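You operate a simulated robot arm through the tools that you are given. There is no shell and no other tool.

You run a simulated two-armed robot. Do the job below in one go: nothing can be reset, and whatever is moved stays where it is left.

TASK
Pack the loose 24 MM socket in the tool case and latch it shut. Set down upright: wrench socket.

It is judged by the outcome, as a careful person would: the job done as asked, and still so three seconds after it is handed in. It fails if anything else is knocked over, pushed out of place, dropped, spilled or broken.

THE ROBOT
Two 6-joint arms with two-finger grippers on one trunk that stands fixed in place. Base frame: the origin is at the foot of the trunk, x ahead of it, y to its left, z up; the work surface is at about z = 0.88. Units: m, degrees, N and s.
The left shoulder is at [0.06, 0.143, 0.9], the right one opposite. With the tool pointing down near the work surface each hand reaches from about 0.28 to 0.7 m from the base axis, measured 20 degrees to its own side. Payload 2.45 kg a hand.
The tool frame of a hand sits at the grasp point between the pads (the TCP): z along the fingers, y along the line on which they close. The tips reach 0.026 m beyond it. Largest opening 0.096 m; the body of the gripper starts 0.069 m behind the TCP.
Orientation is that of the tool frame in the base frame, as a unit quaternion [w, x, y, z]. With the fingers straight down and closing along the base's y, the tool's x points along the base's -x, its y along +y and its z along -z.

THE INTERFACE
- The arms move only by the tool play_rows. It takes "left_deltas", "right_deltas" or both (then of equal length, played together; a hand with none holds still); each is one flat list of numbers, 7 for each row, row after row: the opening, from 0 (shut) to 1 (fully open), then the shift along the base's x, y, z in cm, then the turn, a rotation vector about the base's x, y, z in degrees. In form: [gripper, x, y, z, ax, ay, az, gripper, x, y, z, ax, ay, az, ...]. A call has 1 to 20 rows; each row shifts and turns the commanded pose from where the row before left it. Each row takes 0.2 s and may step no farther than 0.05 m and 8.6 degrees from the row before; otherwise, or with a gripper value out of range, the whole call is refused. Where a pose cannot be reached the arm comes as near as it can. A force on the tool above 70 N (or 10 N above the force at the start of the call, whichever is more), or a blocked arm, ends the call early, and 0.2 s more pass. The fingers move at their own pace and stop on an object; they squeeze with about 28 N. The grip force told is the motor's: it shows also when the fingers shut on nothing. Time passes only in rows, and 0.2 s behind the last, so rows that do not move let the fingers close. The reply holds the time, the measured pose of the TCP, the force on the tool along the base axes, the opening and the grip force, in the units named above and with some noise, with the torque about the TCP (base axes, N m) and any sound that the robot's microphone picked up.
- Cameras (640 x 400 px; columns grow to the right, rows downward): "scene" is now at [0.0893, -0.0793, 1.5152]; the picture's right is [-0.94, -0.34, 0.00], its down [-0.22, 0.62, -0.75] and it looks along [0.25, -0.71, -0.66] (base axes); focal length 214 px, centre (320, 200). "left" rides on the left gripper at [0.082, -0.003, -0.098] in its tool frame; the picture's right is [0.04, 1.00, 0.00], its down [-0.73, 0.03, -0.68] and it looks along [-0.68, 0.03, 0.73] (tool axes); focal length 256 px, centre (320, 200). "right" rides on the right gripper at [0.082, 0.003, -0.098] in its tool frame; the picture's right is [-0.04, 1.00, 0.00], its down [-0.73, -0.03, -0.68] and it looks along [-0.68, -0.03, 0.73] (tool axes); focal length 256 px, centre (320, 200).
- get_image(camera): a new picture of that camera. The clock stands still meanwhile.
- raise_lower(by): slides the trunk up (or, below 0, down) by that many m; the arms and the scene camera ride with it, the base frame stays. It gives what a move gives, with no picture.
- pan_tilt(pan, tilt): turns the head with the scene camera to pan (to the left, within 86 degrees either way) and tilt (down, from -29 to 69), counted from straight ahead of the robot. It gives what a move gives.
- pixel_to_xyz(camera, pixels): for up to 12 pixels [column, row] of the newest picture of that camera ("zoom" is the newest enlarged one), the place [x, y, z] in the base frame of the surface seen there, good to about 0.002 m. The clock stands still meanwhile.
- zoom(camera, box): a new picture of the part [left, top, right, bottom] of that camera's present view, enlarged. The clock stands still meanwhile.
- finish_job(): hands the job in; it is judged then, once.

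Open the grippers and draw the arms clear of the work before you hand the job in, unless the task says otherwise.

The tools are called after ">>>" as name(argument=value, ...) on one line, values as JSON. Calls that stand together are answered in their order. play_rows: Moves the arms, as the interface text tells. Its arguments: {"type":"object","properties":{"left_deltas":{"type":"array","items":{"type":"number"}},"right_deltas":{"type":"array","items":{"type":"number"}}},"required":[]} The other tools are called the same way: raise_lower (by) slides the trunk up or down; pan_tilt (pan, tilt) turns the head that bears the scene camera; get_image (camera) takes a picture; pixel_to_xyz (camera, pixels) gives the place of the surface under pixels of a picture; zoom (camera, box) takes an enlarged picture of a part of a camera's view; finish_job () hands the job in.

At the start:

```text
time_s: 0.0
left_eef_pos: [0.3653, -0.0641, 1.2185]
left_orientation: [0.0, 0.0, 1.0, -0.001]
left_force: [-1.0, -0.6, 1.3]
left_ft_torque: [0.0, 0.0, 0.0]
left_width: 0.0959
left_finger_force: 0.1
right_eef_pos: [0.2373, -0.3682, 1.2684]
right_orientation: [0.0, 0.0, 1.0, 0.001]
right_force: [0.2, 0.3, -0.3]
right_ft_torque: [0.01, 0.04, -0.04]
right_width: 0.0959
right_finger_force: 0.1
trunk travel left (down, up): [-0.525, 0.065]
head pan, tilt: [-70.4, 41.2]
```

scene: 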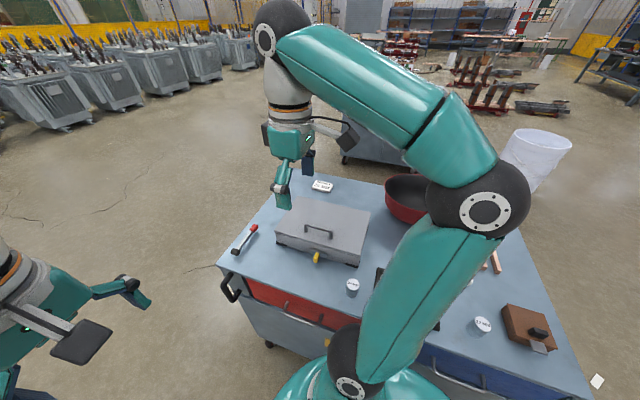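
right: 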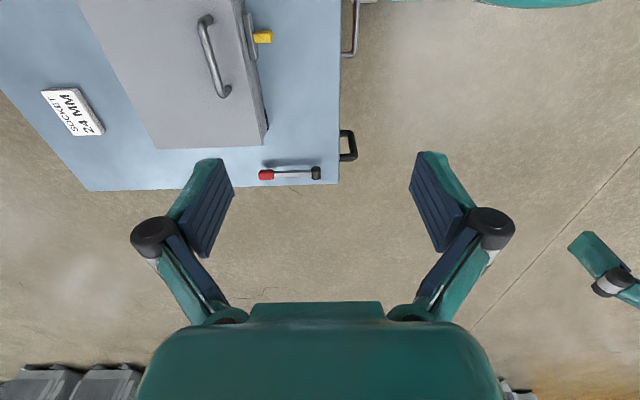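
left: 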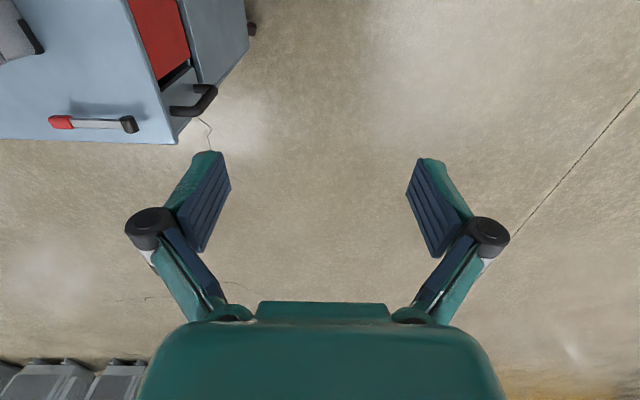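

The scene view shows a grey closed case with a handle and yellow latch (about 320,235), a socket-like white-topped cylinder at (352,285), another at (482,325), and a card at (322,186). I'll zoom in on these.

>>> zoom(camera="scene", box=[210, 160, 400, 300])

>>> zoom(camera="scene", box=[420, 220, 610, 400])

```text
2.86 times, centred on (305, 230) of scene
```

zoom: 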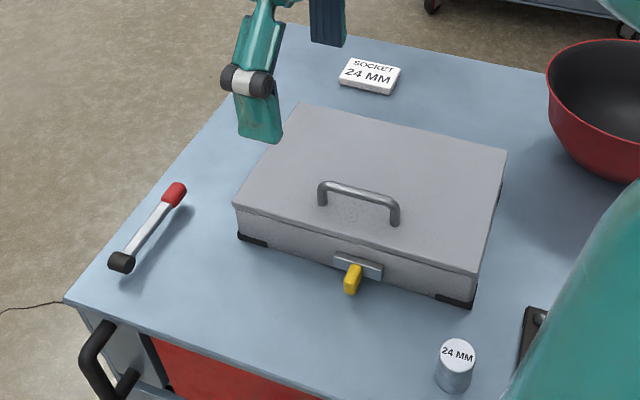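

```text
2.22 times, centred on (515, 310) of scene
```

zoom: 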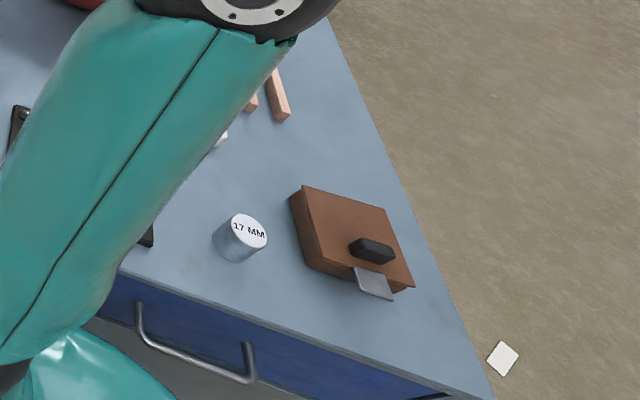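

The 24 MM socket is at zoom-1 (456,365), the case latch at (354,278), the handle at (360,195). I'll measure from a fresh zoom.

>>> zoom(camera="scene", box=[210, 160, 400, 300])

>>> pixel_to_xyz(camera="zoom", pixels=[[457, 350], [453, 380], [302, 106], [507, 151], [235, 203], [475, 271], [472, 306], [353, 270], [352, 288], [322, 185], [396, 207], [360, 190]])

>>> pixel_to_xyz(camera="scene", pixels=[[482, 322], [520, 320], [252, 230], [237, 250], [322, 186], [400, 190], [300, 280], [280, 195]])

```text
2.86 times, centred on (305, 230) of scene
```

zoom: 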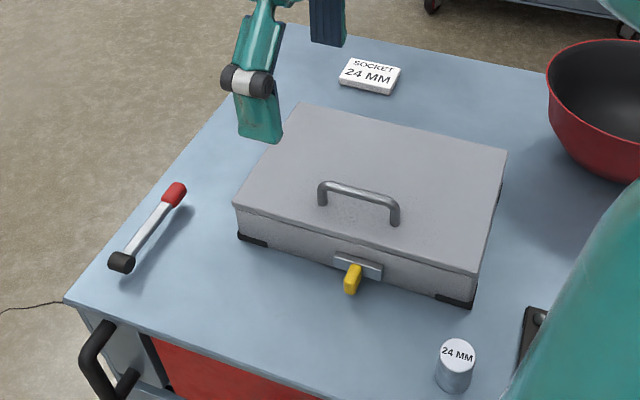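

```text
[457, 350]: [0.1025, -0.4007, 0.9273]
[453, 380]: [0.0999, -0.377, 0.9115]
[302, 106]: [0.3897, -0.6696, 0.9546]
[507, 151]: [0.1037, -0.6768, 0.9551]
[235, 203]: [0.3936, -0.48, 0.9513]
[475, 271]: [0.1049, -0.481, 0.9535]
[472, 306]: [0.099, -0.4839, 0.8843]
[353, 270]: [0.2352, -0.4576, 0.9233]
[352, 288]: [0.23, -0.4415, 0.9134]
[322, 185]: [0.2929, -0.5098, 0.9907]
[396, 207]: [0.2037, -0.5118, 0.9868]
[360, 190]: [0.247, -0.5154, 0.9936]
```

```text
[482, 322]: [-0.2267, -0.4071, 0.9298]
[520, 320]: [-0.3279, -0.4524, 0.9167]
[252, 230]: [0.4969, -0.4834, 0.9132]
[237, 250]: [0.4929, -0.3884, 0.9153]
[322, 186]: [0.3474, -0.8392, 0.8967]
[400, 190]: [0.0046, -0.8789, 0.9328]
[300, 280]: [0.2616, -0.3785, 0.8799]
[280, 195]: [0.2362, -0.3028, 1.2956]
```

Case spans x 0.104–0.392, y −0.48 to −0.675, lid top z≈0.954. I'll look closely at the latch from both available cameras.

>>> zoom(camera="scene", box=[295, 235, 345, 268])

>>> zoom(camera="right", box=[180, 0, 290, 100])

```text
12.12 times, centred on (320, 252) of scene
```

zoom: 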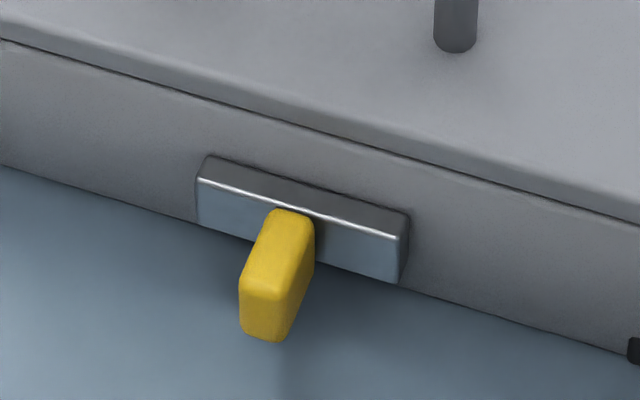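

```text
4.00 times, centred on (235, 50) of right
```

zoom: 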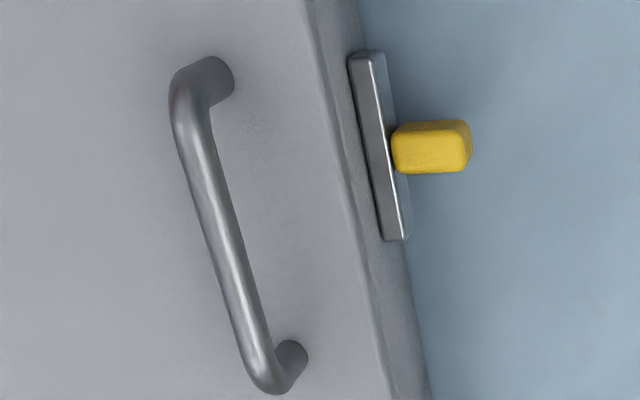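

The latch is a metal plate with a protruding yellow tab. I'll measure points on it to find its geometry.

>>> zoom(camera="scene", box=[295, 235, 345, 268])

>>> pixel_to_xyz(camera="zoom", pixels=[[215, 172], [400, 230], [215, 200], [385, 265], [290, 222], [262, 285], [262, 320], [300, 260], [285, 310], [245, 300], [270, 120], [450, 260]])

>>> pan_tilt(pan=-86, tilt=50)

>>> get_image(camera="scene")

```text
12.12 times, centred on (320, 252) of scene
```

zoom: 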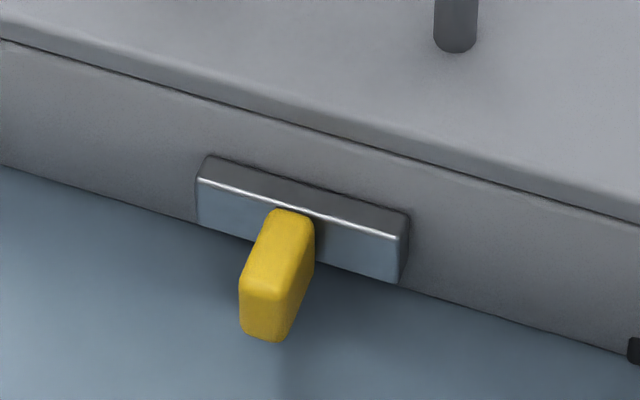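

```text
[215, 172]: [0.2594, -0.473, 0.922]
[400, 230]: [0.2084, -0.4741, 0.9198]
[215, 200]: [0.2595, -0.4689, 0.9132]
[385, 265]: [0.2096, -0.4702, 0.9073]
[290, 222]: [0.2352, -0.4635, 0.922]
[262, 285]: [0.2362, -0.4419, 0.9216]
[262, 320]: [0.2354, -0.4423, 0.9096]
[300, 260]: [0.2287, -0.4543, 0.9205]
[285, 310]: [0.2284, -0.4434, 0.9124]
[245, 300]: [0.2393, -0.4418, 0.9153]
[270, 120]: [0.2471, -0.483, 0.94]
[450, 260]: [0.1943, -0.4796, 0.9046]
```

```text
time_s: 0.8
left_eef_pos: [0.3654, -0.0645, 1.2185]
left_orientation: [0.0, 0.0, 1.0, 0.0]
left_force: [0.2, 0.3, -0.8]
left_ft_torque: [-0.01, -0.01, 0.03]
left_width: 0.0957
left_finger_force: 0.0
right_eef_pos: [0.2391, -0.3687, 1.2687]
right_orientation: [0.0, 0.0, 1.0, 0.0]
right_force: [-0.3, 0.1, 0.3]
right_ft_torque: [0.01, -0.02, -0.01]
right_width: 0.0959
right_finger_force: 0.1
trunk travel left (down, up): [-0.525, 0.065]
head pan, tilt: [-85.9, 50.0]
```

```text
taken
```

scene: 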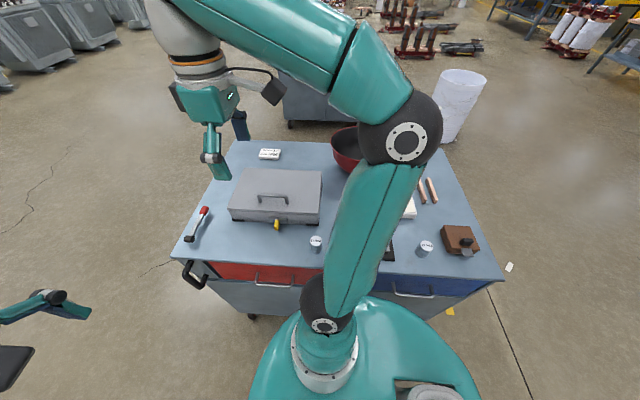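

The bench holds the grey tool case, the 24 MM socket (316,242), a 17 MM socket (426,247), a brown box and other items. I'll turn the right hand −90° about z so its camera looks toward the case front, then take a picture.

>>> play_rows(right_deltas=[1, 0, 0, 0, 0, 0, -8.18, 1, 0, 0, 0, 0, 0, -8.18, 1, 0, 0, 0, 0, 0, -8.18, 1, 0, 0, 0, 0, 0, -8.18, 1, 0, 0, 0, 0, 0, -8.18, 1, 0, 0, 0, 0, 0, -8.18, 1, 0, 0, 0, 0, 0, -8.18, 1, 0, 0, 0, 0, 0, -8.18, 1, 0, 0, 0, 0, 0, -8.18, 1, 0, 0, 0, 0, 0, -8.18, 1, 0, 0, 0, 0, 0, -8.2, 1, 0, 0, -3, 0, 0, 0, 1, 0, 0, -3, 0, 0, 0, 1, 0, 0, -3, 0, 0, 0, 1, 0, 0, -3, 0, 0, 0])

>>> get_image(camera="right")

>>> get_image(camera="scene")

```text
time_s: 4.0
left_eef_pos: [0.3676, -0.0648, 1.2189]
left_orientation: [0.0, 0.0, 1.0, -0.001]
left_force: [0.1, 0.3, 0.6]
left_ft_torque: [-0.02, 0.04, 0.0]
left_width: 0.096
left_finger_force: 0.1
right_eef_pos: [0.2372, -0.3703, 1.1485]
right_orientation: [0.0, 0.708, 0.707, -0.001]
right_force: [0.6, 0.6, -0.4]
right_ft_torque: [0.01, 0.01, 0.0]
right_width: 0.096
right_finger_force: 0.1
trunk travel left (down, up): [-0.525, 0.065]
head pan, tilt: [-85.9, 50.0]
```

```text
taken
```

right: 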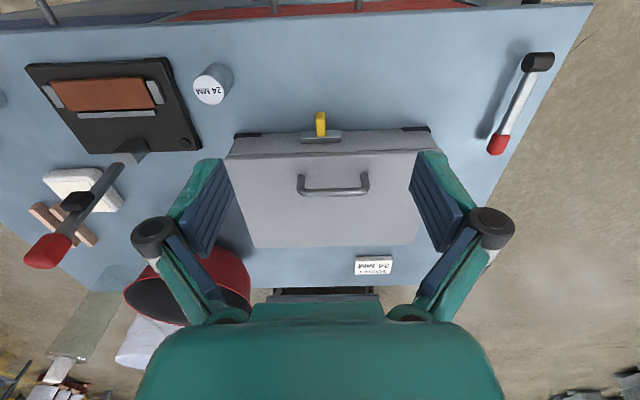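

```text
taken
```

scene: 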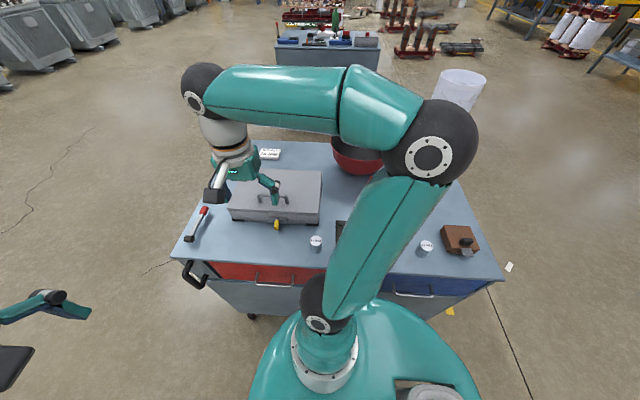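

The hand camera view is upside-down: latch at (320,125), socket at (212,84). Zooming in on the latch.

>>> zoom(camera="right", box=[270, 95, 370, 160])

>>> zoom(camera="right", box=[0, 40, 240, 290])

>>> pixel_to_xyz(camera="right", pixels=[[209, 91], [203, 100], [221, 76], [27, 66], [200, 148], [160, 60], [130, 150], [118, 168], [75, 200], [320, 130], [321, 115]])

```text
6.15 times, centred on (320, 128) of right
```

zoom: 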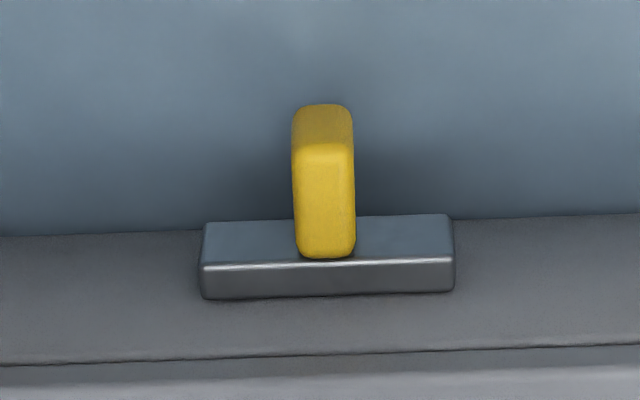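

```text
1.60 times, centred on (120, 165) of right
```

zoom: 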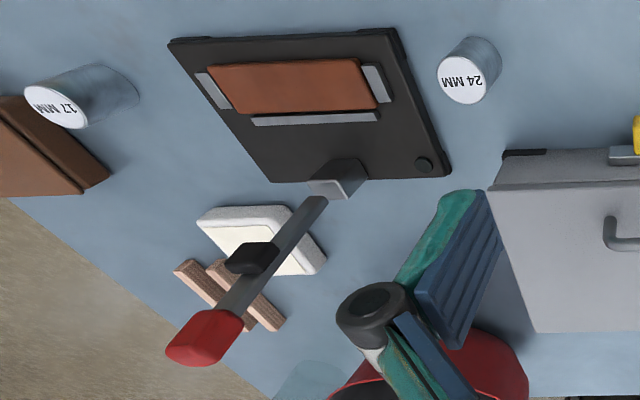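

```text
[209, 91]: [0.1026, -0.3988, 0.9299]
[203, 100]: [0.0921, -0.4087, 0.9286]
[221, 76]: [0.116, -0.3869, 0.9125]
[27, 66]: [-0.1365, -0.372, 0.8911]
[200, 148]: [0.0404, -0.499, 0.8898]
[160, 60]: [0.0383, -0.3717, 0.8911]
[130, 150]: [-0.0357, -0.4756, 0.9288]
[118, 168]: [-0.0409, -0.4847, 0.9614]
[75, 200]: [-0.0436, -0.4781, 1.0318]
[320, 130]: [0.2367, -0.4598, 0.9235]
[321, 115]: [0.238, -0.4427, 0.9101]
```

The 24 MM socket stands at (0.103,−0.398), top z 0.929. I measure the handle bar and lid features from the right view before gripping.

>>> zoom(camera="right", box=[220, 110, 440, 260])

>>> pixel_to_xyz(camera="zoom", pixels=[[235, 225], [320, 228], [415, 222], [320, 240], [60, 80], [600, 60], [320, 130], [320, 200], [100, 390], [570, 390], [340, 300]])

```text
2.67 times, centred on (330, 185) of right
```

zoom: 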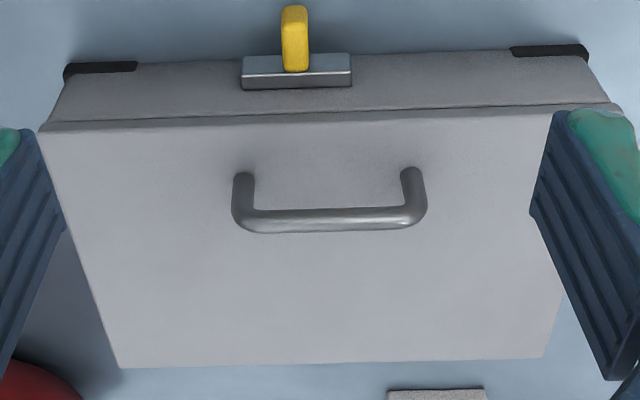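

```text
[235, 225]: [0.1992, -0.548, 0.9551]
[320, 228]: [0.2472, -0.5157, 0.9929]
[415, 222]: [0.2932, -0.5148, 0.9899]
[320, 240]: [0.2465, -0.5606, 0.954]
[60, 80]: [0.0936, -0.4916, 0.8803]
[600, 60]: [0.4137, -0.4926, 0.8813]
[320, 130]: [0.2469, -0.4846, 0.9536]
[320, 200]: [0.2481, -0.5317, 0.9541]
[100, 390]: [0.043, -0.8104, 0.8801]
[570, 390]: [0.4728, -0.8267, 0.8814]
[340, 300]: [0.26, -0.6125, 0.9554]
```

Handle bar centre is about (0.248,−0.512,0.988). I'll turn the hand back so the fingers close along y and stop above the handle.

>>> play_rows(right_deltas=[0.6, 0.1, -1.29, -0.6, 0, 0, 8.18, 0.6, 0.1, -1.29, -0.6, 0, 0, 8.18, 0.6, 0.1, -1.29, -0.6, 0, 0, 8.18, 0.6, 0.1, -1.29, -0.6, 0, 0, 8.18, 0.6, 0.1, -1.29, -0.6, 0, 0, 8.18, 0.6, 0.1, -1.29, -0.6, 0, 0, 8.18, 0.6, 0.1, -1.29, -0.6, 0, 0, 8.18, 0.6, 0.1, -1.29, -0.6, 0, 0, 8.18, 0.6, 0.1, -1.29, -0.6, 0, 0, 8.18, 0.6, 0.1, -1.29, -0.6, 0, 0, 8.18, 0.6, 0.1, -1.29, -0.6, 0, 0, 8.2])

>>> get_image(camera="right")

>>> get_image(camera="scene")

```text
time_s: 6.4
left_eef_pos: [0.3666, -0.065, 1.2183]
left_orientation: [0.0, 0.0, 1.0, 0.0]
left_force: [-0.6, -0.9, 1.0]
left_ft_torque: [0.05, 0.0, -0.02]
left_width: 0.096
left_finger_force: 0.0
right_eef_pos: [0.2488, -0.5111, 1.0827]
right_orientation: [0.0, -0.001, 1.0, 0.001]
right_force: [-0.3, 0.6, -0.2]
right_ft_torque: [0.03, 0.01, -0.01]
right_width: 0.0577
right_finger_force: 0.0
trunk travel left (down, up): [-0.525, 0.065]
head pan, tilt: [-85.9, 50.0]
```

```text
taken
```

right: 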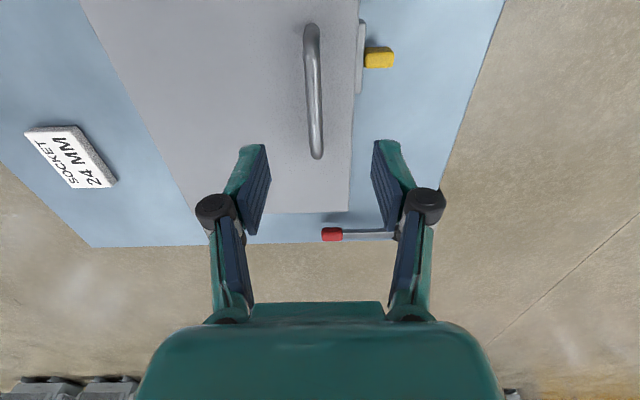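

```text
taken
```

scene: 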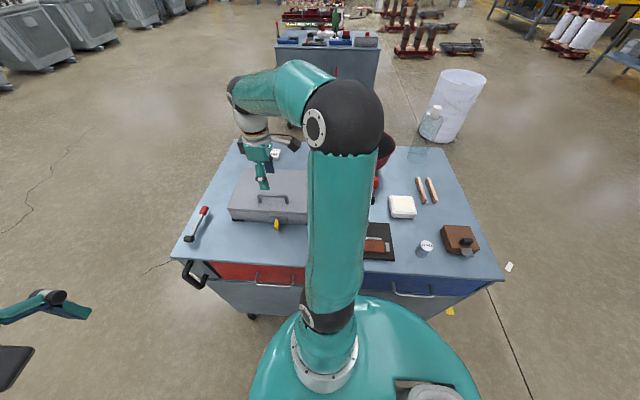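

Fingers straddle the handle bar line (312,90 in the right view). I descend 9.4 cm to the bar and close on it.

>>> play_rows(right_deltas=[0.6, 0, 0, -2.35, 0, 0, 0, 0.6, 0, 0, -2.35, 0, 0, 0, 0.6, 0, 0, -2.35, 0, 0, 0, 0.6, 0, 0, -2.35, 0, 0, 0, 0.0, 0, 0, 0, 0, 0, 0, 0.0, 0, 0, 0, 0, 0, 0, 0.0, 0, 0, 0, 0, 0, 0])

>>> get_image(camera="right")

>>> get_image(camera="scene")

```text
time_s: 8.0
left_eef_pos: [0.365, -0.0659, 1.2188]
left_orientation: [0.0, 0.0, 1.0, 0.0]
left_force: [-0.7, 0.9, 0.1]
left_ft_torque: [0.01, 0.02, 0.0]
left_width: 0.0962
left_finger_force: 0.1
right_eef_pos: [0.2492, -0.515, 0.9898]
right_orientation: [0.0, 0.001, 1.0, -0.001]
right_force: [-2.0, -25.9, 0.2]
right_ft_torque: [-0.12, 0.31, 0.02]
right_width: 0.0106
right_finger_force: 27.8
trunk travel left (down, up): [-0.525, 0.065]
head pan, tilt: [-85.9, 50.0]
```

```text
taken
```

right: 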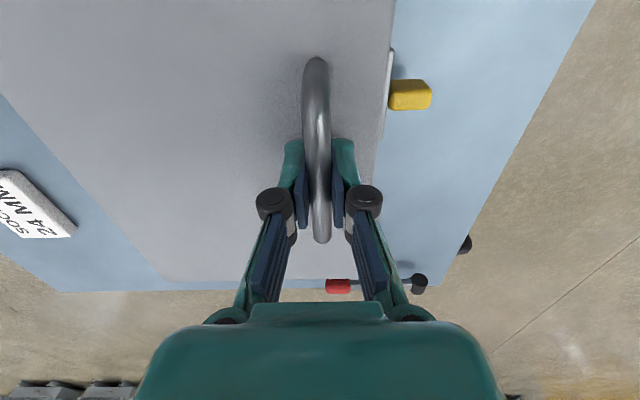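

```text
taken
```

scene: 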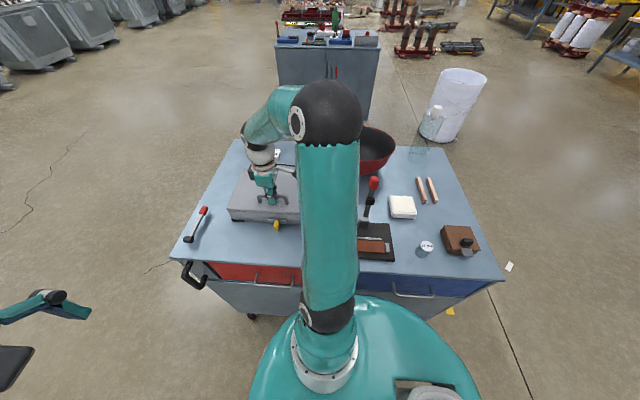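

The bar is gripped (10.6 mm) with a −26 N sideways pull, so I shift 0.35 cm in −y to relax it, then lift gently by 0.3 cm to test whether it's latched.

>>> play_rows(right_deltas=[0, 0, -0.35, 0, 0, 0, 0, 0, 0, 0, 0.15, 0, 0, 0, 0, 0, 0, 0.15, 0, 0, 0, 0, 0, 0, 0, 0, 0, 0])

```text
time_s: 9.0
left_eef_pos: [0.3656, -0.0673, 1.2183]
left_orientation: [0.0, 0.0, 1.0, 0.001]
left_force: [-0.3, 0.3, -0.4]
left_ft_torque: [0.01, -0.01, -0.01]
left_width: 0.096
left_finger_force: 0.0
right_eef_pos: [0.2495, -0.5156, 0.992]
right_orientation: [-0.001, -0.001, 1.0, 0.002]
right_force: [-1.5, -15.0, -0.2]
right_ft_torque: [0.06, 0.29, -0.01]
right_width: 0.0105
right_finger_force: 28.1
trunk travel left (down, up): [-0.525, 0.065]
head pan, tilt: [-85.9, 50.0]
```

No resisting force after 2.2 mm. I lift a further 1 cm along the hinge arc and check force and picture.

>>> play_rows(right_deltas=[0, 0, -0.45, 0.25, 0, 0, 0, 0, 0, -0.1, 0.3, 0, 0, 0, 0, 0, -0.1, 0.3, 0, 0, 0, 0, 0, -0.1, 0.3, 0, 0, 0])

>>> get_image(camera="right")

>>> zoom(camera="scene", box=[200, 140, 340, 250])

```text
time_s: 10.0
left_eef_pos: [0.3656, -0.0654, 1.2181]
left_orientation: [0.0, 0.0, 1.0, 0.0]
left_force: [0.9, 1.0, 0.0]
left_ft_torque: [0.03, 0.02, -0.01]
left_width: 0.0958
left_finger_force: 0.1
right_eef_pos: [0.248, -0.5217, 1.0029]
right_orientation: [-0.002, 0.0, 1.0, 0.001]
right_force: [-4.8, 5.4, -21.1]
right_ft_torque: [-0.01, 0.14, -0.05]
right_width: 0.0108
right_finger_force: 28.1
trunk travel left (down, up): [-0.525, 0.065]
head pan, tilt: [-85.9, 50.0]
```

```text
taken
```

right: 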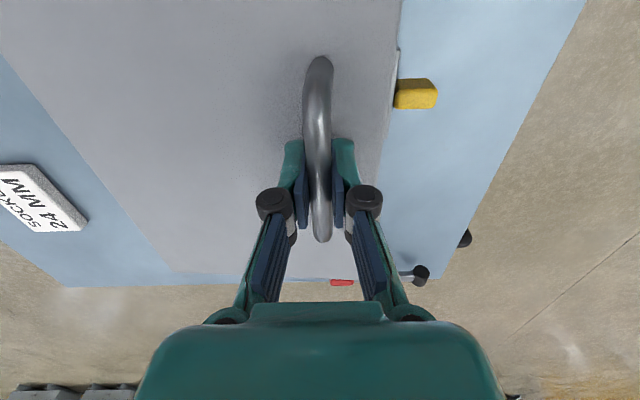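

```text
3.64 times, centred on (270, 195) of scene
```

zoom: 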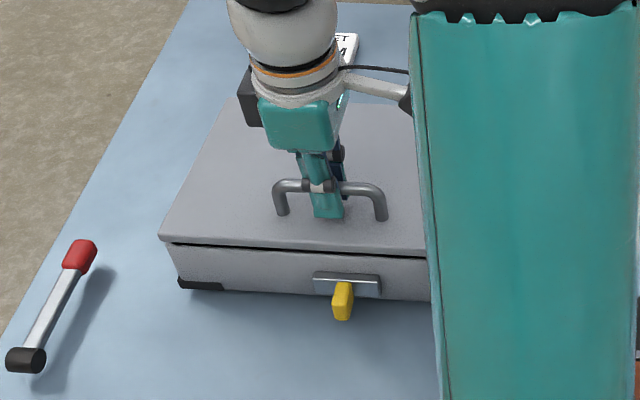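

A dark gap is showing below the lid with 21 N downward on the hand; I measure whether the lid rose alone or the whole case tilted.

>>> zoom(camera="scene", box=[230, 190, 320, 245])

>>> pixel_to_xyz(camera="zoom", pixels=[[30, 108], [200, 115], [400, 125], [60, 160], [200, 160], [40, 205], [380, 205], [320, 190], [400, 190], [350, 225]])

```text
7.11 times, centred on (275, 218) of scene
```

zoom: 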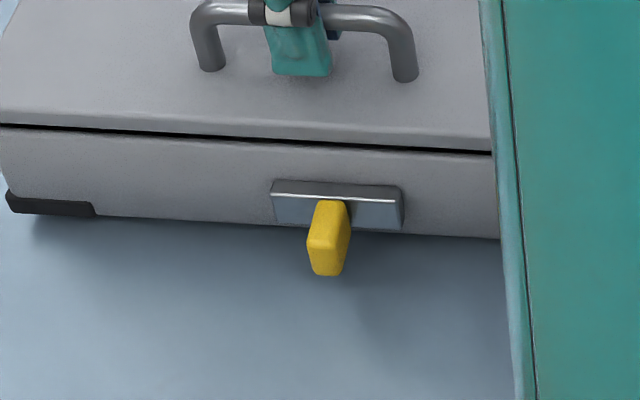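

```text
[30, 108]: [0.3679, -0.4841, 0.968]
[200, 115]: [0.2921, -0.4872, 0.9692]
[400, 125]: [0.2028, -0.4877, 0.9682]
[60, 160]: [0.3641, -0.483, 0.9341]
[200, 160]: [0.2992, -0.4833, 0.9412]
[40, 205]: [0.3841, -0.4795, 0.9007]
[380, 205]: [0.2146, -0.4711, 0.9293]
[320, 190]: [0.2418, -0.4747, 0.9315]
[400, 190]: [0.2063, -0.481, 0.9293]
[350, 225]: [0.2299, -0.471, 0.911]
```

The plate rose about 1 cm with the lid, so the case is latched and tilting. I lower it back along the same path and release the handle.

>>> play_rows(right_deltas=[0, 0, 0.1, -0.3, 0, 0, 0, 0, 0, 0.1, -0.3, 0, 0, 0, 0, 0, 0.1, -0.3, 0, 0, 0, 0, 0, 0.05, -0.3, 0, 0, 0, 0, 0, 0, -0.2, 0, 0, 0, 0, 0, 0, -0.1, 0, 0, 0, 0, 0, 0, 0, 0, 0, 0])

>>> zoom(camera="scene", box=[230, 190, 320, 245])

>>> pixel_to_xyz(camera="zoom", pixels=[[30, 108], [200, 115], [400, 125], [60, 160], [200, 160], [40, 205], [380, 205], [320, 190], [400, 190], [350, 225]])

```text
time_s: 11.6
left_eef_pos: [0.3659, -0.0613, 1.2181]
left_orientation: [0.0, 0.0, 1.0, -0.002]
left_force: [0.6, -0.5, 0.0]
left_ft_torque: [0.01, 0.01, 0.0]
left_width: 0.0959
left_finger_force: 0.0
right_eef_pos: [0.2478, -0.5156, 0.991]
right_orientation: [0.0, -0.001, 1.0, -0.001]
right_force: [2.0, 24.4, 4.9]
right_ft_torque: [0.06, -0.74, 0.03]
right_width: 0.0107
right_finger_force: 27.8
trunk travel left (down, up): [-0.525, 0.065]
head pan, tilt: [-85.9, 50.0]
```

```text
7.11 times, centred on (275, 218) of scene
```

zoom: 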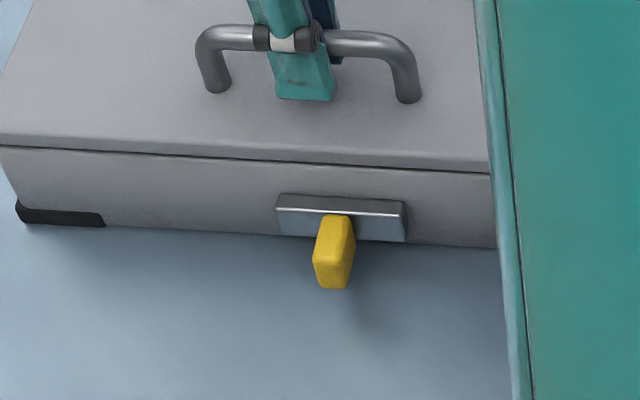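

```text
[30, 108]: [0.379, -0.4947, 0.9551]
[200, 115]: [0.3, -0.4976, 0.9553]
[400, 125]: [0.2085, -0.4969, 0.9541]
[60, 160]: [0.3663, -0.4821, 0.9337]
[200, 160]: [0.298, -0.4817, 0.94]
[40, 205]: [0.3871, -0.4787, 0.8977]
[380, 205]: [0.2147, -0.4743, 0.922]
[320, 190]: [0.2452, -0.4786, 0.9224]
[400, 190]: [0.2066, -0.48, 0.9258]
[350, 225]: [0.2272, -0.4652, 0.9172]
```

The case is back down flush. I relieve the side load, open, rise clear, and turn the hand −90° to go over the yellow tab.

>>> play_rows(right_deltas=[0, 0, 0.4, 0, 0, 0, 0, 0, 0, 0.3, 0, 0, 0, 0, 0.5, 0, 0, 0, 0, 0, 0, 0.5, 0, 0, 0, 0, 0, 0, 0.5, 0, 0, 2, 0, 0, 0, 0.5, 0, 0, 3, 0, 0, 0, 0.5, 0, 0, 3, 0, 0, 0, 0.5, 0, 0, 3, 0, 0, 0])

>>> play_rows(right_deltas=[0.5, -0.12, 0.55, 0, 0, 0, -8.18, 0.5, -0.12, 0.55, 0, 0, 0, -8.18, 0.5, -0.12, 0.55, 0, 0, 0, -8.18, 0.5, -0.12, 0.55, 0, 0, 0, -8.18, 0.5, -0.12, 0.55, 0, 0, 0, -8.18, 0.5, -0.12, 0.55, 0, 0, 0, -8.18, 0.5, -0.12, 0.55, 0, 0, 0, -8.18, 0.5, -0.12, 0.55, 0, 0, 0, -8.18, 0.5, -0.12, 0.55, 0, 0, 0, -8.18, 0.5, -0.12, 0.55, 0, 0, 0, -8.18, 0.5, -0.12, 0.55, 0, 0, 0, -8.2])

>>> get_image(camera="right")

```text
time_s: 13.4
left_eef_pos: [0.365, -0.0645, 1.2188]
left_orientation: [0.0, 0.001, 1.0, -0.002]
left_force: [0.1, 1.4, -0.1]
left_ft_torque: [0.0, -0.01, 0.0]
left_width: 0.0963
left_finger_force: 0.0
right_eef_pos: [0.246, -0.5109, 1.1011]
right_orientation: [0.0, 0.0, 1.0, 0.0]
right_force: [0.6, 0.2, 1.1]
right_ft_torque: [-0.02, 0.01, 0.01]
right_width: 0.0482
right_finger_force: 0.1
trunk travel left (down, up): [-0.525, 0.065]
head pan, tilt: [-85.9, 50.0]
```

```text
time_s: 15.8
left_eef_pos: [0.3665, -0.0635, 1.2195]
left_orientation: [0.001, 0.001, 1.0, 0.0]
left_force: [-0.1, -0.2, -0.4]
left_ft_torque: [-0.01, -0.02, 0.02]
left_width: 0.0959
left_finger_force: 0.0
right_eef_pos: [0.2345, -0.4503, 1.0999]
right_orientation: [0.0, 0.708, 0.706, 0.001]
right_force: [-0.1, 0.0, -0.3]
right_ft_torque: [-0.01, 0.0, 0.01]
right_width: 0.0479
right_finger_force: 0.0
trunk travel left (down, up): [-0.525, 0.065]
head pan, tilt: [-85.9, 50.0]
```

```text
taken
```

right: 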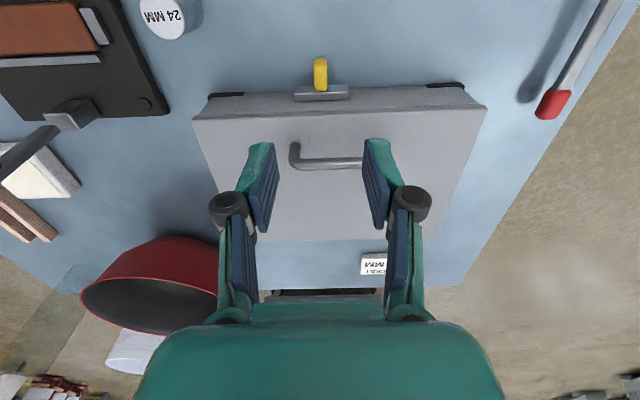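

Tab is at (320,72) in the right view. I measure it precisely.

>>> zoom(camera="right", box=[280, 45, 360, 110])

>>> pixel_to_xyz(camera="zoom", pixels=[[320, 130], [320, 200], [285, 250], [355, 250], [320, 300], [130, 330], [540, 310], [130, 365], [540, 350], [320, 110], [290, 180], [350, 180]])

```text
6.15 times, centred on (320, 78) of right
```

zoom: 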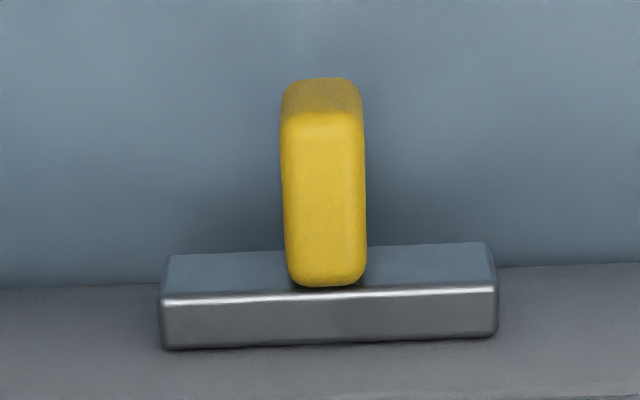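

```text
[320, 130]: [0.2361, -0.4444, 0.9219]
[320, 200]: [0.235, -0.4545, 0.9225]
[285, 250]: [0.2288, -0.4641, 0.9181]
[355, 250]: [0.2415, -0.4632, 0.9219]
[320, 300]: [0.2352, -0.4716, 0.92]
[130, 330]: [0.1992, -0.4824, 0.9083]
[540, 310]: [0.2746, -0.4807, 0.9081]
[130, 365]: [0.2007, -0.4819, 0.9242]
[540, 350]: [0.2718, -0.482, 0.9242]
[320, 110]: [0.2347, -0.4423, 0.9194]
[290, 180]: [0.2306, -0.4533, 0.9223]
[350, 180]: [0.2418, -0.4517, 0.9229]
```

Tab: x 0.2285–0.242, y −0.466…−0.441, top z 0.9225. I descend with the fingers either side of it and close.

>>> play_rows(right_deltas=[0.5, 0.1, -0.2, -3.1, 0, 0, 0, 0.5, 0, 0, -3.1, 0, 0, 0, 0.5, 0, 0, -3.1, 0, 0, 0, 0.5, 0, 0, -3.1, 0, 0, 0, 0.5, 0, 0, -3.1, 0, 0, 0, 0.5, 0, 0, -3.0, 0, 0, 0, 0.5, 0, 0, 0, 0, 0, 0])

>>> get_image(camera="right")

>>> zoom(camera="scene", box=[230, 190, 320, 245])

```text
time_s: 17.4
left_eef_pos: [0.3664, -0.0637, 1.2192]
left_orientation: [0.001, 0.0, 1.0, -0.001]
left_force: [-0.9, 0.3, 0.2]
left_ft_torque: [0.01, 0.0, 0.02]
left_width: 0.0959
left_finger_force: 0.1
right_eef_pos: [0.2354, -0.4515, 0.913]
right_orientation: [0.0, 0.707, 0.707, 0.0]
right_force: [0.7, 0.9, 0.4]
right_ft_torque: [0.03, -0.01, -0.01]
right_width: 0.0481
right_finger_force: 0.0
trunk travel left (down, up): [-0.525, 0.065]
head pan, tilt: [-85.9, 50.0]
```

```text
taken
```

right: 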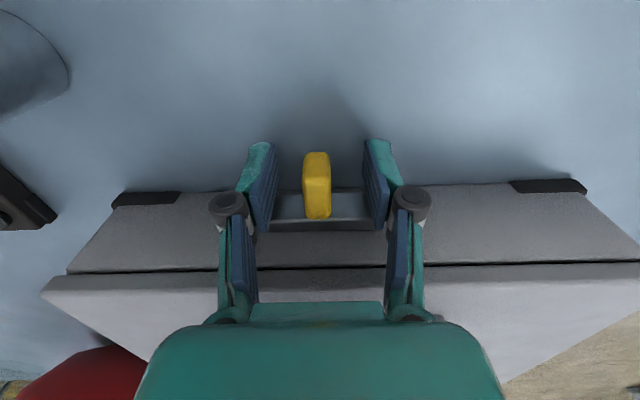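

```text
7.11 times, centred on (275, 218) of scene
```

zoom: 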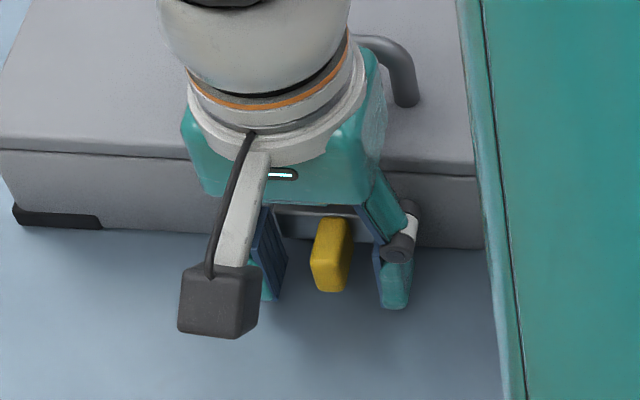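

Tab sits centred between the pads. I close on it and check force.

>>> play_rows(right_deltas=[0, 0, 0, 0, 0, 0, 0, 0, 0, 0, 0, 0, 0, 0, 0, 0, 0, 0, 0, 0, 0])

>>> zoom(camera="right", box=[250, 120, 390, 280])

```text
time_s: 18.2
left_eef_pos: [0.3657, -0.0633, 1.218]
left_orientation: [0.0, 0.0, 1.0, -0.001]
left_force: [0.5, 0.2, 0.2]
left_ft_torque: [0.0, 0.01, 0.02]
left_width: 0.0958
left_finger_force: 0.1
right_eef_pos: [0.2364, -0.4521, 0.9143]
right_orientation: [0.0, 0.707, 0.707, -0.001]
right_force: [-2.8, 0.8, 0.1]
right_ft_torque: [-0.15, -0.01, 0.0]
right_width: 0.0127
right_finger_force: 27.9
trunk travel left (down, up): [-0.525, 0.065]
head pan, tilt: [-85.9, 50.0]
```

```text
2.50 times, centred on (320, 200) of right
```

zoom: 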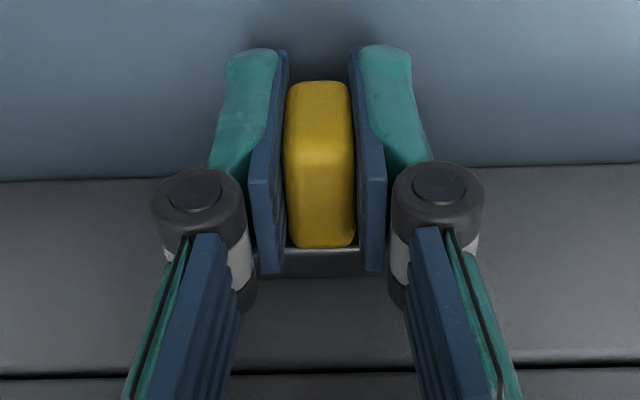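

Gripped at 12.7 mm. First small probe: +x by 0.2 cm, with readings.

>>> play_rows(right_deltas=[0, 0.1, 0, 0, 0, 0, 0, 0, 0.1, 0, 0, 0, 0, 0, 0, 0, 0, 0, 0, 0, 0])

>>> play_rows(right_deltas=[0, -0.2, 0, 0, 0, 0, 0, 0, -0.2, 0, 0, 0, 0, 0, 0, 0, 0, 0, 0, 0, 0])

```text
time_s: 19.0
left_eef_pos: [0.3656, -0.0641, 1.2185]
left_orientation: [0.0, 0.001, 1.0, -0.001]
left_force: [0.6, -0.6, 0.4]
left_ft_torque: [-0.01, 0.0, 0.0]
left_width: 0.0958
left_finger_force: 0.1
right_eef_pos: [0.2387, -0.4511, 0.9126]
right_orientation: [0.0, 0.707, 0.707, 0.001]
right_force: [-1.6, 1.7, -1.1]
right_ft_torque: [0.16, 0.05, -0.01]
right_width: 0.013
right_finger_force: 27.6
trunk travel left (down, up): [-0.525, 0.065]
head pan, tilt: [-85.9, 50.0]
```

```text
time_s: 19.8
left_eef_pos: [0.3657, -0.0645, 1.2196]
left_orientation: [0.0, 0.0, 1.0, 0.0]
left_force: [0.1, -0.7, 0.2]
left_ft_torque: [0.03, 0.03, -0.02]
left_width: 0.0961
left_finger_force: 0.0
right_eef_pos: [0.2348, -0.451, 0.9122]
right_orientation: [0.0, 0.707, 0.708, 0.0]
right_force: [3.9, 3.8, -0.4]
right_ft_torque: [-0.06, -0.04, -0.02]
right_width: 0.0133
right_finger_force: 27.4
trunk travel left (down, up): [-0.525, 0.065]
head pan, tilt: [-85.9, 50.0]
```

It follows in +x with little force. I probe farther in +x in small steps.

>>> play_rows(right_deltas=[0, 0.2, 0, 0, 0, 0, 0, 0, 0.2, 0, 0, 0, 0, 0, 0, 0.2, 0, 0, 0, 0, 0, 0, 0, 0, 0, 0, 0, 0])

>>> zoom(camera="right", box=[220, 120, 420, 280])

```text
time_s: 20.8
left_eef_pos: [0.3665, -0.0651, 1.2187]
left_orientation: [0.001, 0.0, 1.0, 0.0]
left_force: [0.8, 0.1, 0.1]
left_ft_torque: [0.0, 0.0, 0.0]
left_width: 0.096
left_finger_force: 0.1
right_eef_pos: [0.2414, -0.4511, 0.9121]
right_orientation: [-0.002, 0.707, 0.707, 0.0]
right_force: [-1.1, 3.8, -0.2]
right_ft_torque: [0.34, 0.0, 0.02]
right_width: 0.0129
right_finger_force: 28.2
trunk travel left (down, up): [-0.525, 0.065]
head pan, tilt: [-85.9, 50.0]
```

```text
2.50 times, centred on (320, 200) of right
```

zoom: 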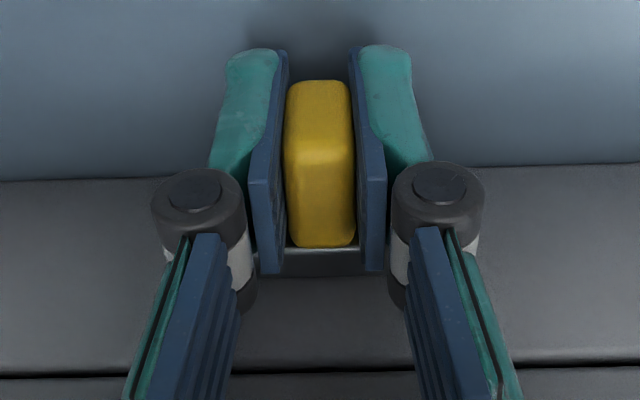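

The hand moved 6.6 mm in +x with about 1 N; I check whether the tab moved relative to the plate or the case shifted.

>>> zoom(camera="scene", box=[230, 190, 320, 245])

>>> get_image(camera="right")

>>> pixel_to_xyz(camera="right", pixels=[[120, 195], [180, 195], [585, 185], [512, 185], [47, 280]])

```text
7.11 times, centred on (275, 218) of scene
```

zoom: 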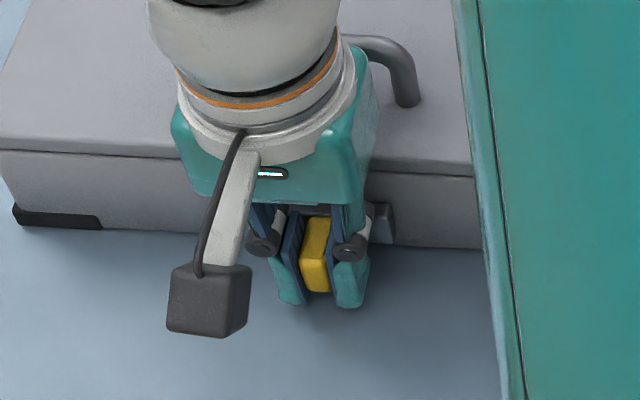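

```text
taken
```

right: 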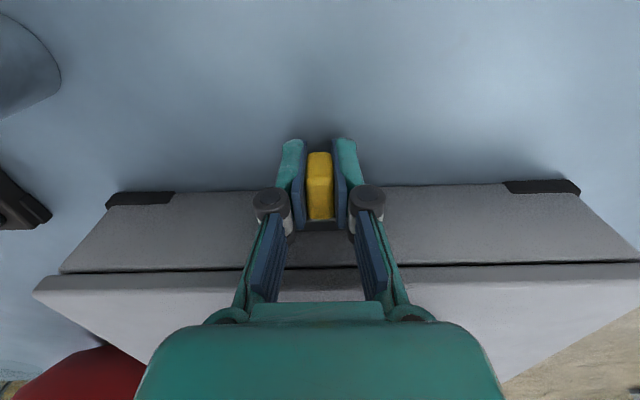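

```text
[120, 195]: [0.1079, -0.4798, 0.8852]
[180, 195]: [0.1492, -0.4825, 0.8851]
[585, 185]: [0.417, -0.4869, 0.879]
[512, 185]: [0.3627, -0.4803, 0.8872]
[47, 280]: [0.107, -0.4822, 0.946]
```

The plate's right end shifted ~4 mm relative to the case corner while the case stayed put, so the latch bar slides along x. I continue in +x.

>>> play_rows(right_deltas=[0, 0.2, 0, 0, 0, 0, 0, 0, 0.2, 0, 0, 0, 0, 0, 0, 0.2, 0, 0, 0, 0, 0, 0, 0, 0, 0, 0, 0, 0])

>>> zoom(camera="scene", box=[230, 190, 320, 245])

>>> zoom(camera="right", box=[220, 120, 420, 280])

```text
time_s: 21.8
left_eef_pos: [0.3668, -0.0643, 1.219]
left_orientation: [0.0, 0.0, 1.0, 0.0]
left_force: [-0.9, -0.4, -0.1]
left_ft_torque: [-0.01, -0.05, 0.02]
left_width: 0.0961
left_finger_force: 0.0
right_eef_pos: [0.2476, -0.4514, 0.9144]
right_orientation: [0.0, 0.707, 0.707, 0.001]
right_force: [-0.8, 7.9, 0.0]
right_ft_torque: [0.48, -0.02, 0.03]
right_width: 0.0131
right_finger_force: 28.3
trunk travel left (down, up): [-0.525, 0.065]
head pan, tilt: [-85.9, 50.0]
```

```text
7.11 times, centred on (275, 218) of scene
```

zoom: 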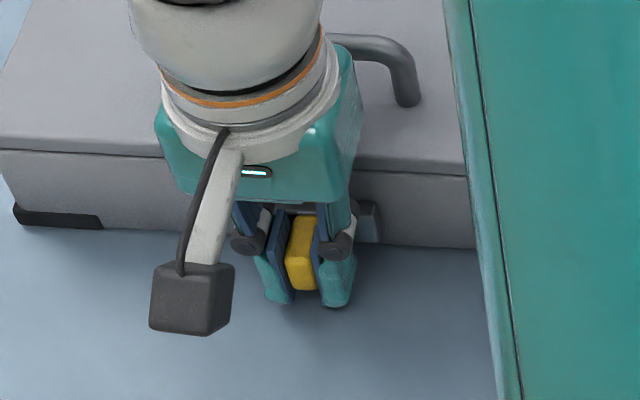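

```text
2.50 times, centred on (320, 200) of right
```

zoom: 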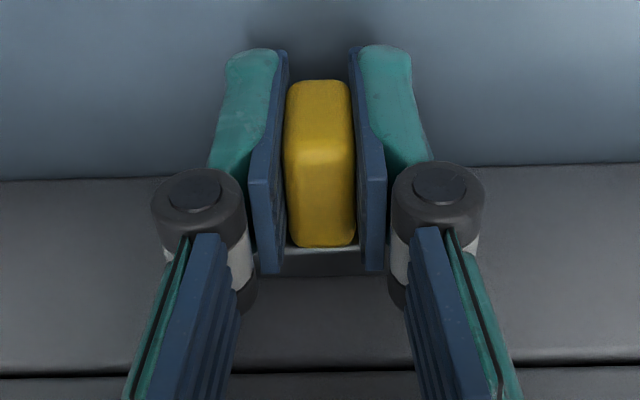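

The bar is sliding with the tab (plate end now at 380). Continue in +x until it stops.

>>> play_rows(right_deltas=[0, 0.2, 0, 0, 0, 0, 0, 0, 0.2, 0, 0, 0, 0, 0, 0, 0.2, 0, 0, 0, 0, 0, 0, 0, 0, 0, 0, 0, 0])

>>> zoom(camera="scene", box=[230, 190, 320, 245])

```text
time_s: 22.8
left_eef_pos: [0.3669, -0.0629, 1.2187]
left_orientation: [0.0, 0.0, 1.0, -0.001]
left_force: [-0.4, -1.6, 0.4]
left_ft_torque: [-0.02, 0.01, 0.03]
left_width: 0.096
left_finger_force: 0.1
right_eef_pos: [0.2548, -0.453, 0.913]
right_orientation: [0.0, 0.707, 0.707, 0.001]
right_force: [-0.5, 9.4, -0.8]
right_ft_torque: [0.63, 0.03, 0.0]
right_width: 0.0129
right_finger_force: 28.0
trunk travel left (down, up): [-0.525, 0.065]
head pan, tilt: [-85.9, 50.0]
```

```text
7.11 times, centred on (275, 218) of scene
```

zoom: 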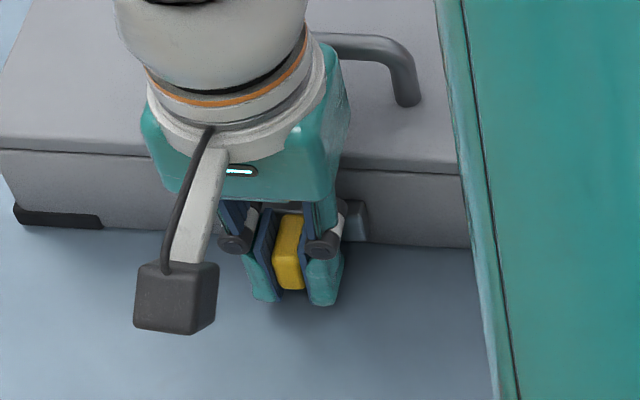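

Still sliding freely. Continue +x with a small +y relief.

>>> play_rows(right_deltas=[0, 0.2, 0.1, 0, 0, 0, 0, 0, 0.2, 0.1, 0, 0, 0, 0, 0, 0.2, 0, 0, 0, 0, 0, 0, 0.2, 0, 0, 0, 0, 0, 0, 0, 0, 0, 0, 0, 0])

>>> zoom(camera="scene", box=[230, 190, 320, 245])

```text
time_s: 24.0
left_eef_pos: [0.3652, -0.0641, 1.218]
left_orientation: [-0.001, 0.0, 1.0, 0.0]
left_force: [0.2, 0.0, 0.4]
left_ft_torque: [0.01, 0.01, 0.02]
left_width: 0.096
left_finger_force: 0.0
right_eef_pos: [0.2607, -0.4518, 0.9142]
right_orientation: [0.002, 0.707, 0.707, 0.0]
right_force: [0.2, -9.2, 0.2]
right_ft_torque: [-0.7, 0.03, 0.02]
right_width: 0.0128
right_finger_force: 28.3
trunk travel left (down, up): [-0.525, 0.065]
head pan, tilt: [-85.9, 50.0]
```

```text
7.11 times, centred on (275, 218) of scene
```

zoom: 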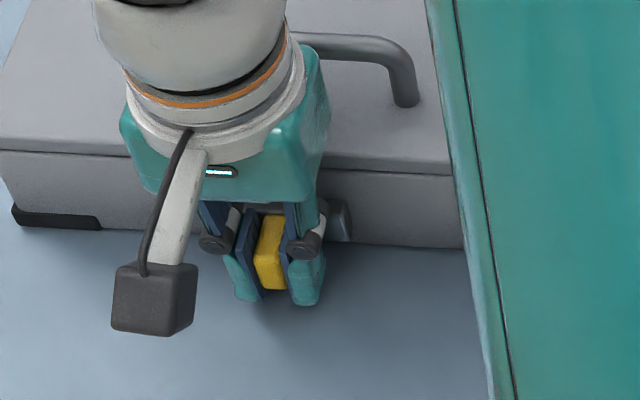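

26 mm of travel so far and still no stop. I continue +x in 0.2 cm steps, with −0.1 cm y correction.

>>> play_rows(right_deltas=[0, 0.2, -0.1, 0, 0, 0, 0, 0, 0.2, 0, 0, 0, 0, 0, 0, 0.2, 0, 0, 0, 0, 0, 0, 0.2, 0, 0, 0, 0, 0, 0, 0, 0, 0, 0, 0, 0])

>>> zoom(camera="scene", box=[230, 190, 320, 245])

```text
time_s: 25.2
left_eef_pos: [0.3663, -0.0649, 1.2192]
left_orientation: [0.0, 0.0, 1.0, -0.001]
left_force: [-0.3, 0.1, -0.4]
left_ft_torque: [-0.01, 0.0, -0.02]
left_width: 0.0962
left_finger_force: 0.0
right_eef_pos: [0.2697, -0.4525, 0.9134]
right_orientation: [0.002, 0.707, 0.707, -0.001]
right_force: [1.5, -11.3, 8.9]
right_ft_torque: [0.25, -0.04, -0.01]
right_width: 0.0131
right_finger_force: 28.0
trunk travel left (down, up): [-0.525, 0.065]
head pan, tilt: [-85.9, 50.0]
```

```text
7.11 times, centred on (275, 218) of scene
```

zoom: 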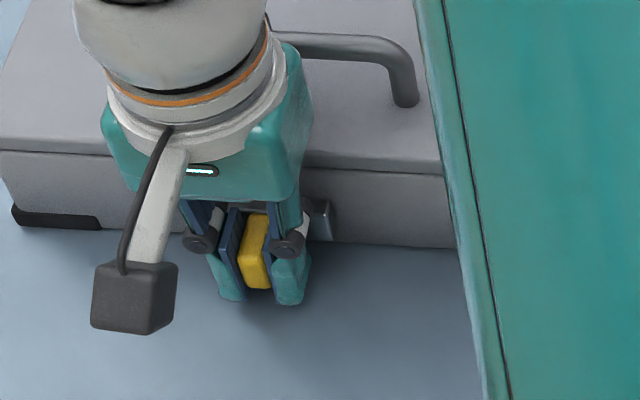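

Still sliding (x 0.270) with modest constraint forces. I keep going, relaxing y/z slightly.

>>> play_rows(right_deltas=[0, 0.2, -0.1, 0.1, 0, 0, 0, 0, 0.2, 0, 0.1, 0, 0, 0, 0, 0.2, 0, 0, 0, 0, 0, 0, 0, 0, 0, 0, 0, 0])

>>> zoom(camera="scene", box=[230, 190, 320, 245])

```text
time_s: 26.2
left_eef_pos: [0.3652, -0.0658, 1.2184]
left_orientation: [0.001, 0.0, 1.0, 0.0]
left_force: [0.3, -0.4, -0.3]
left_ft_torque: [-0.01, 0.03, -0.03]
left_width: 0.0962
left_finger_force: 0.0
right_eef_pos: [0.2721, -0.4527, 0.9148]
right_orientation: [-0.004, 0.707, 0.707, 0.0]
right_force: [-10.7, -3.7, 0.1]
right_ft_torque: [0.19, 0.17, 0.0]
right_width: 0.0133
right_finger_force: 28.1
trunk travel left (down, up): [-0.525, 0.065]
head pan, tilt: [-85.9, 50.0]
```

```text
7.11 times, centred on (275, 218) of scene
```

zoom: 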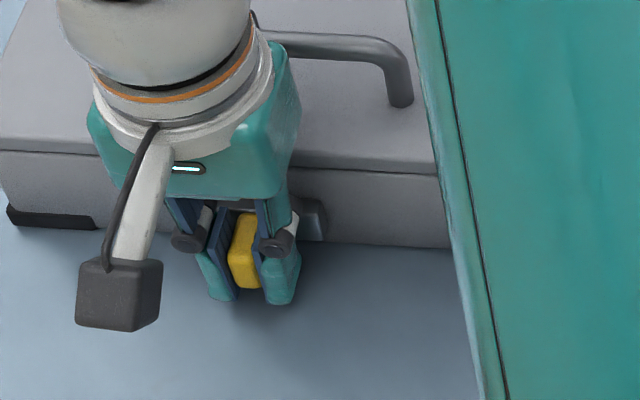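

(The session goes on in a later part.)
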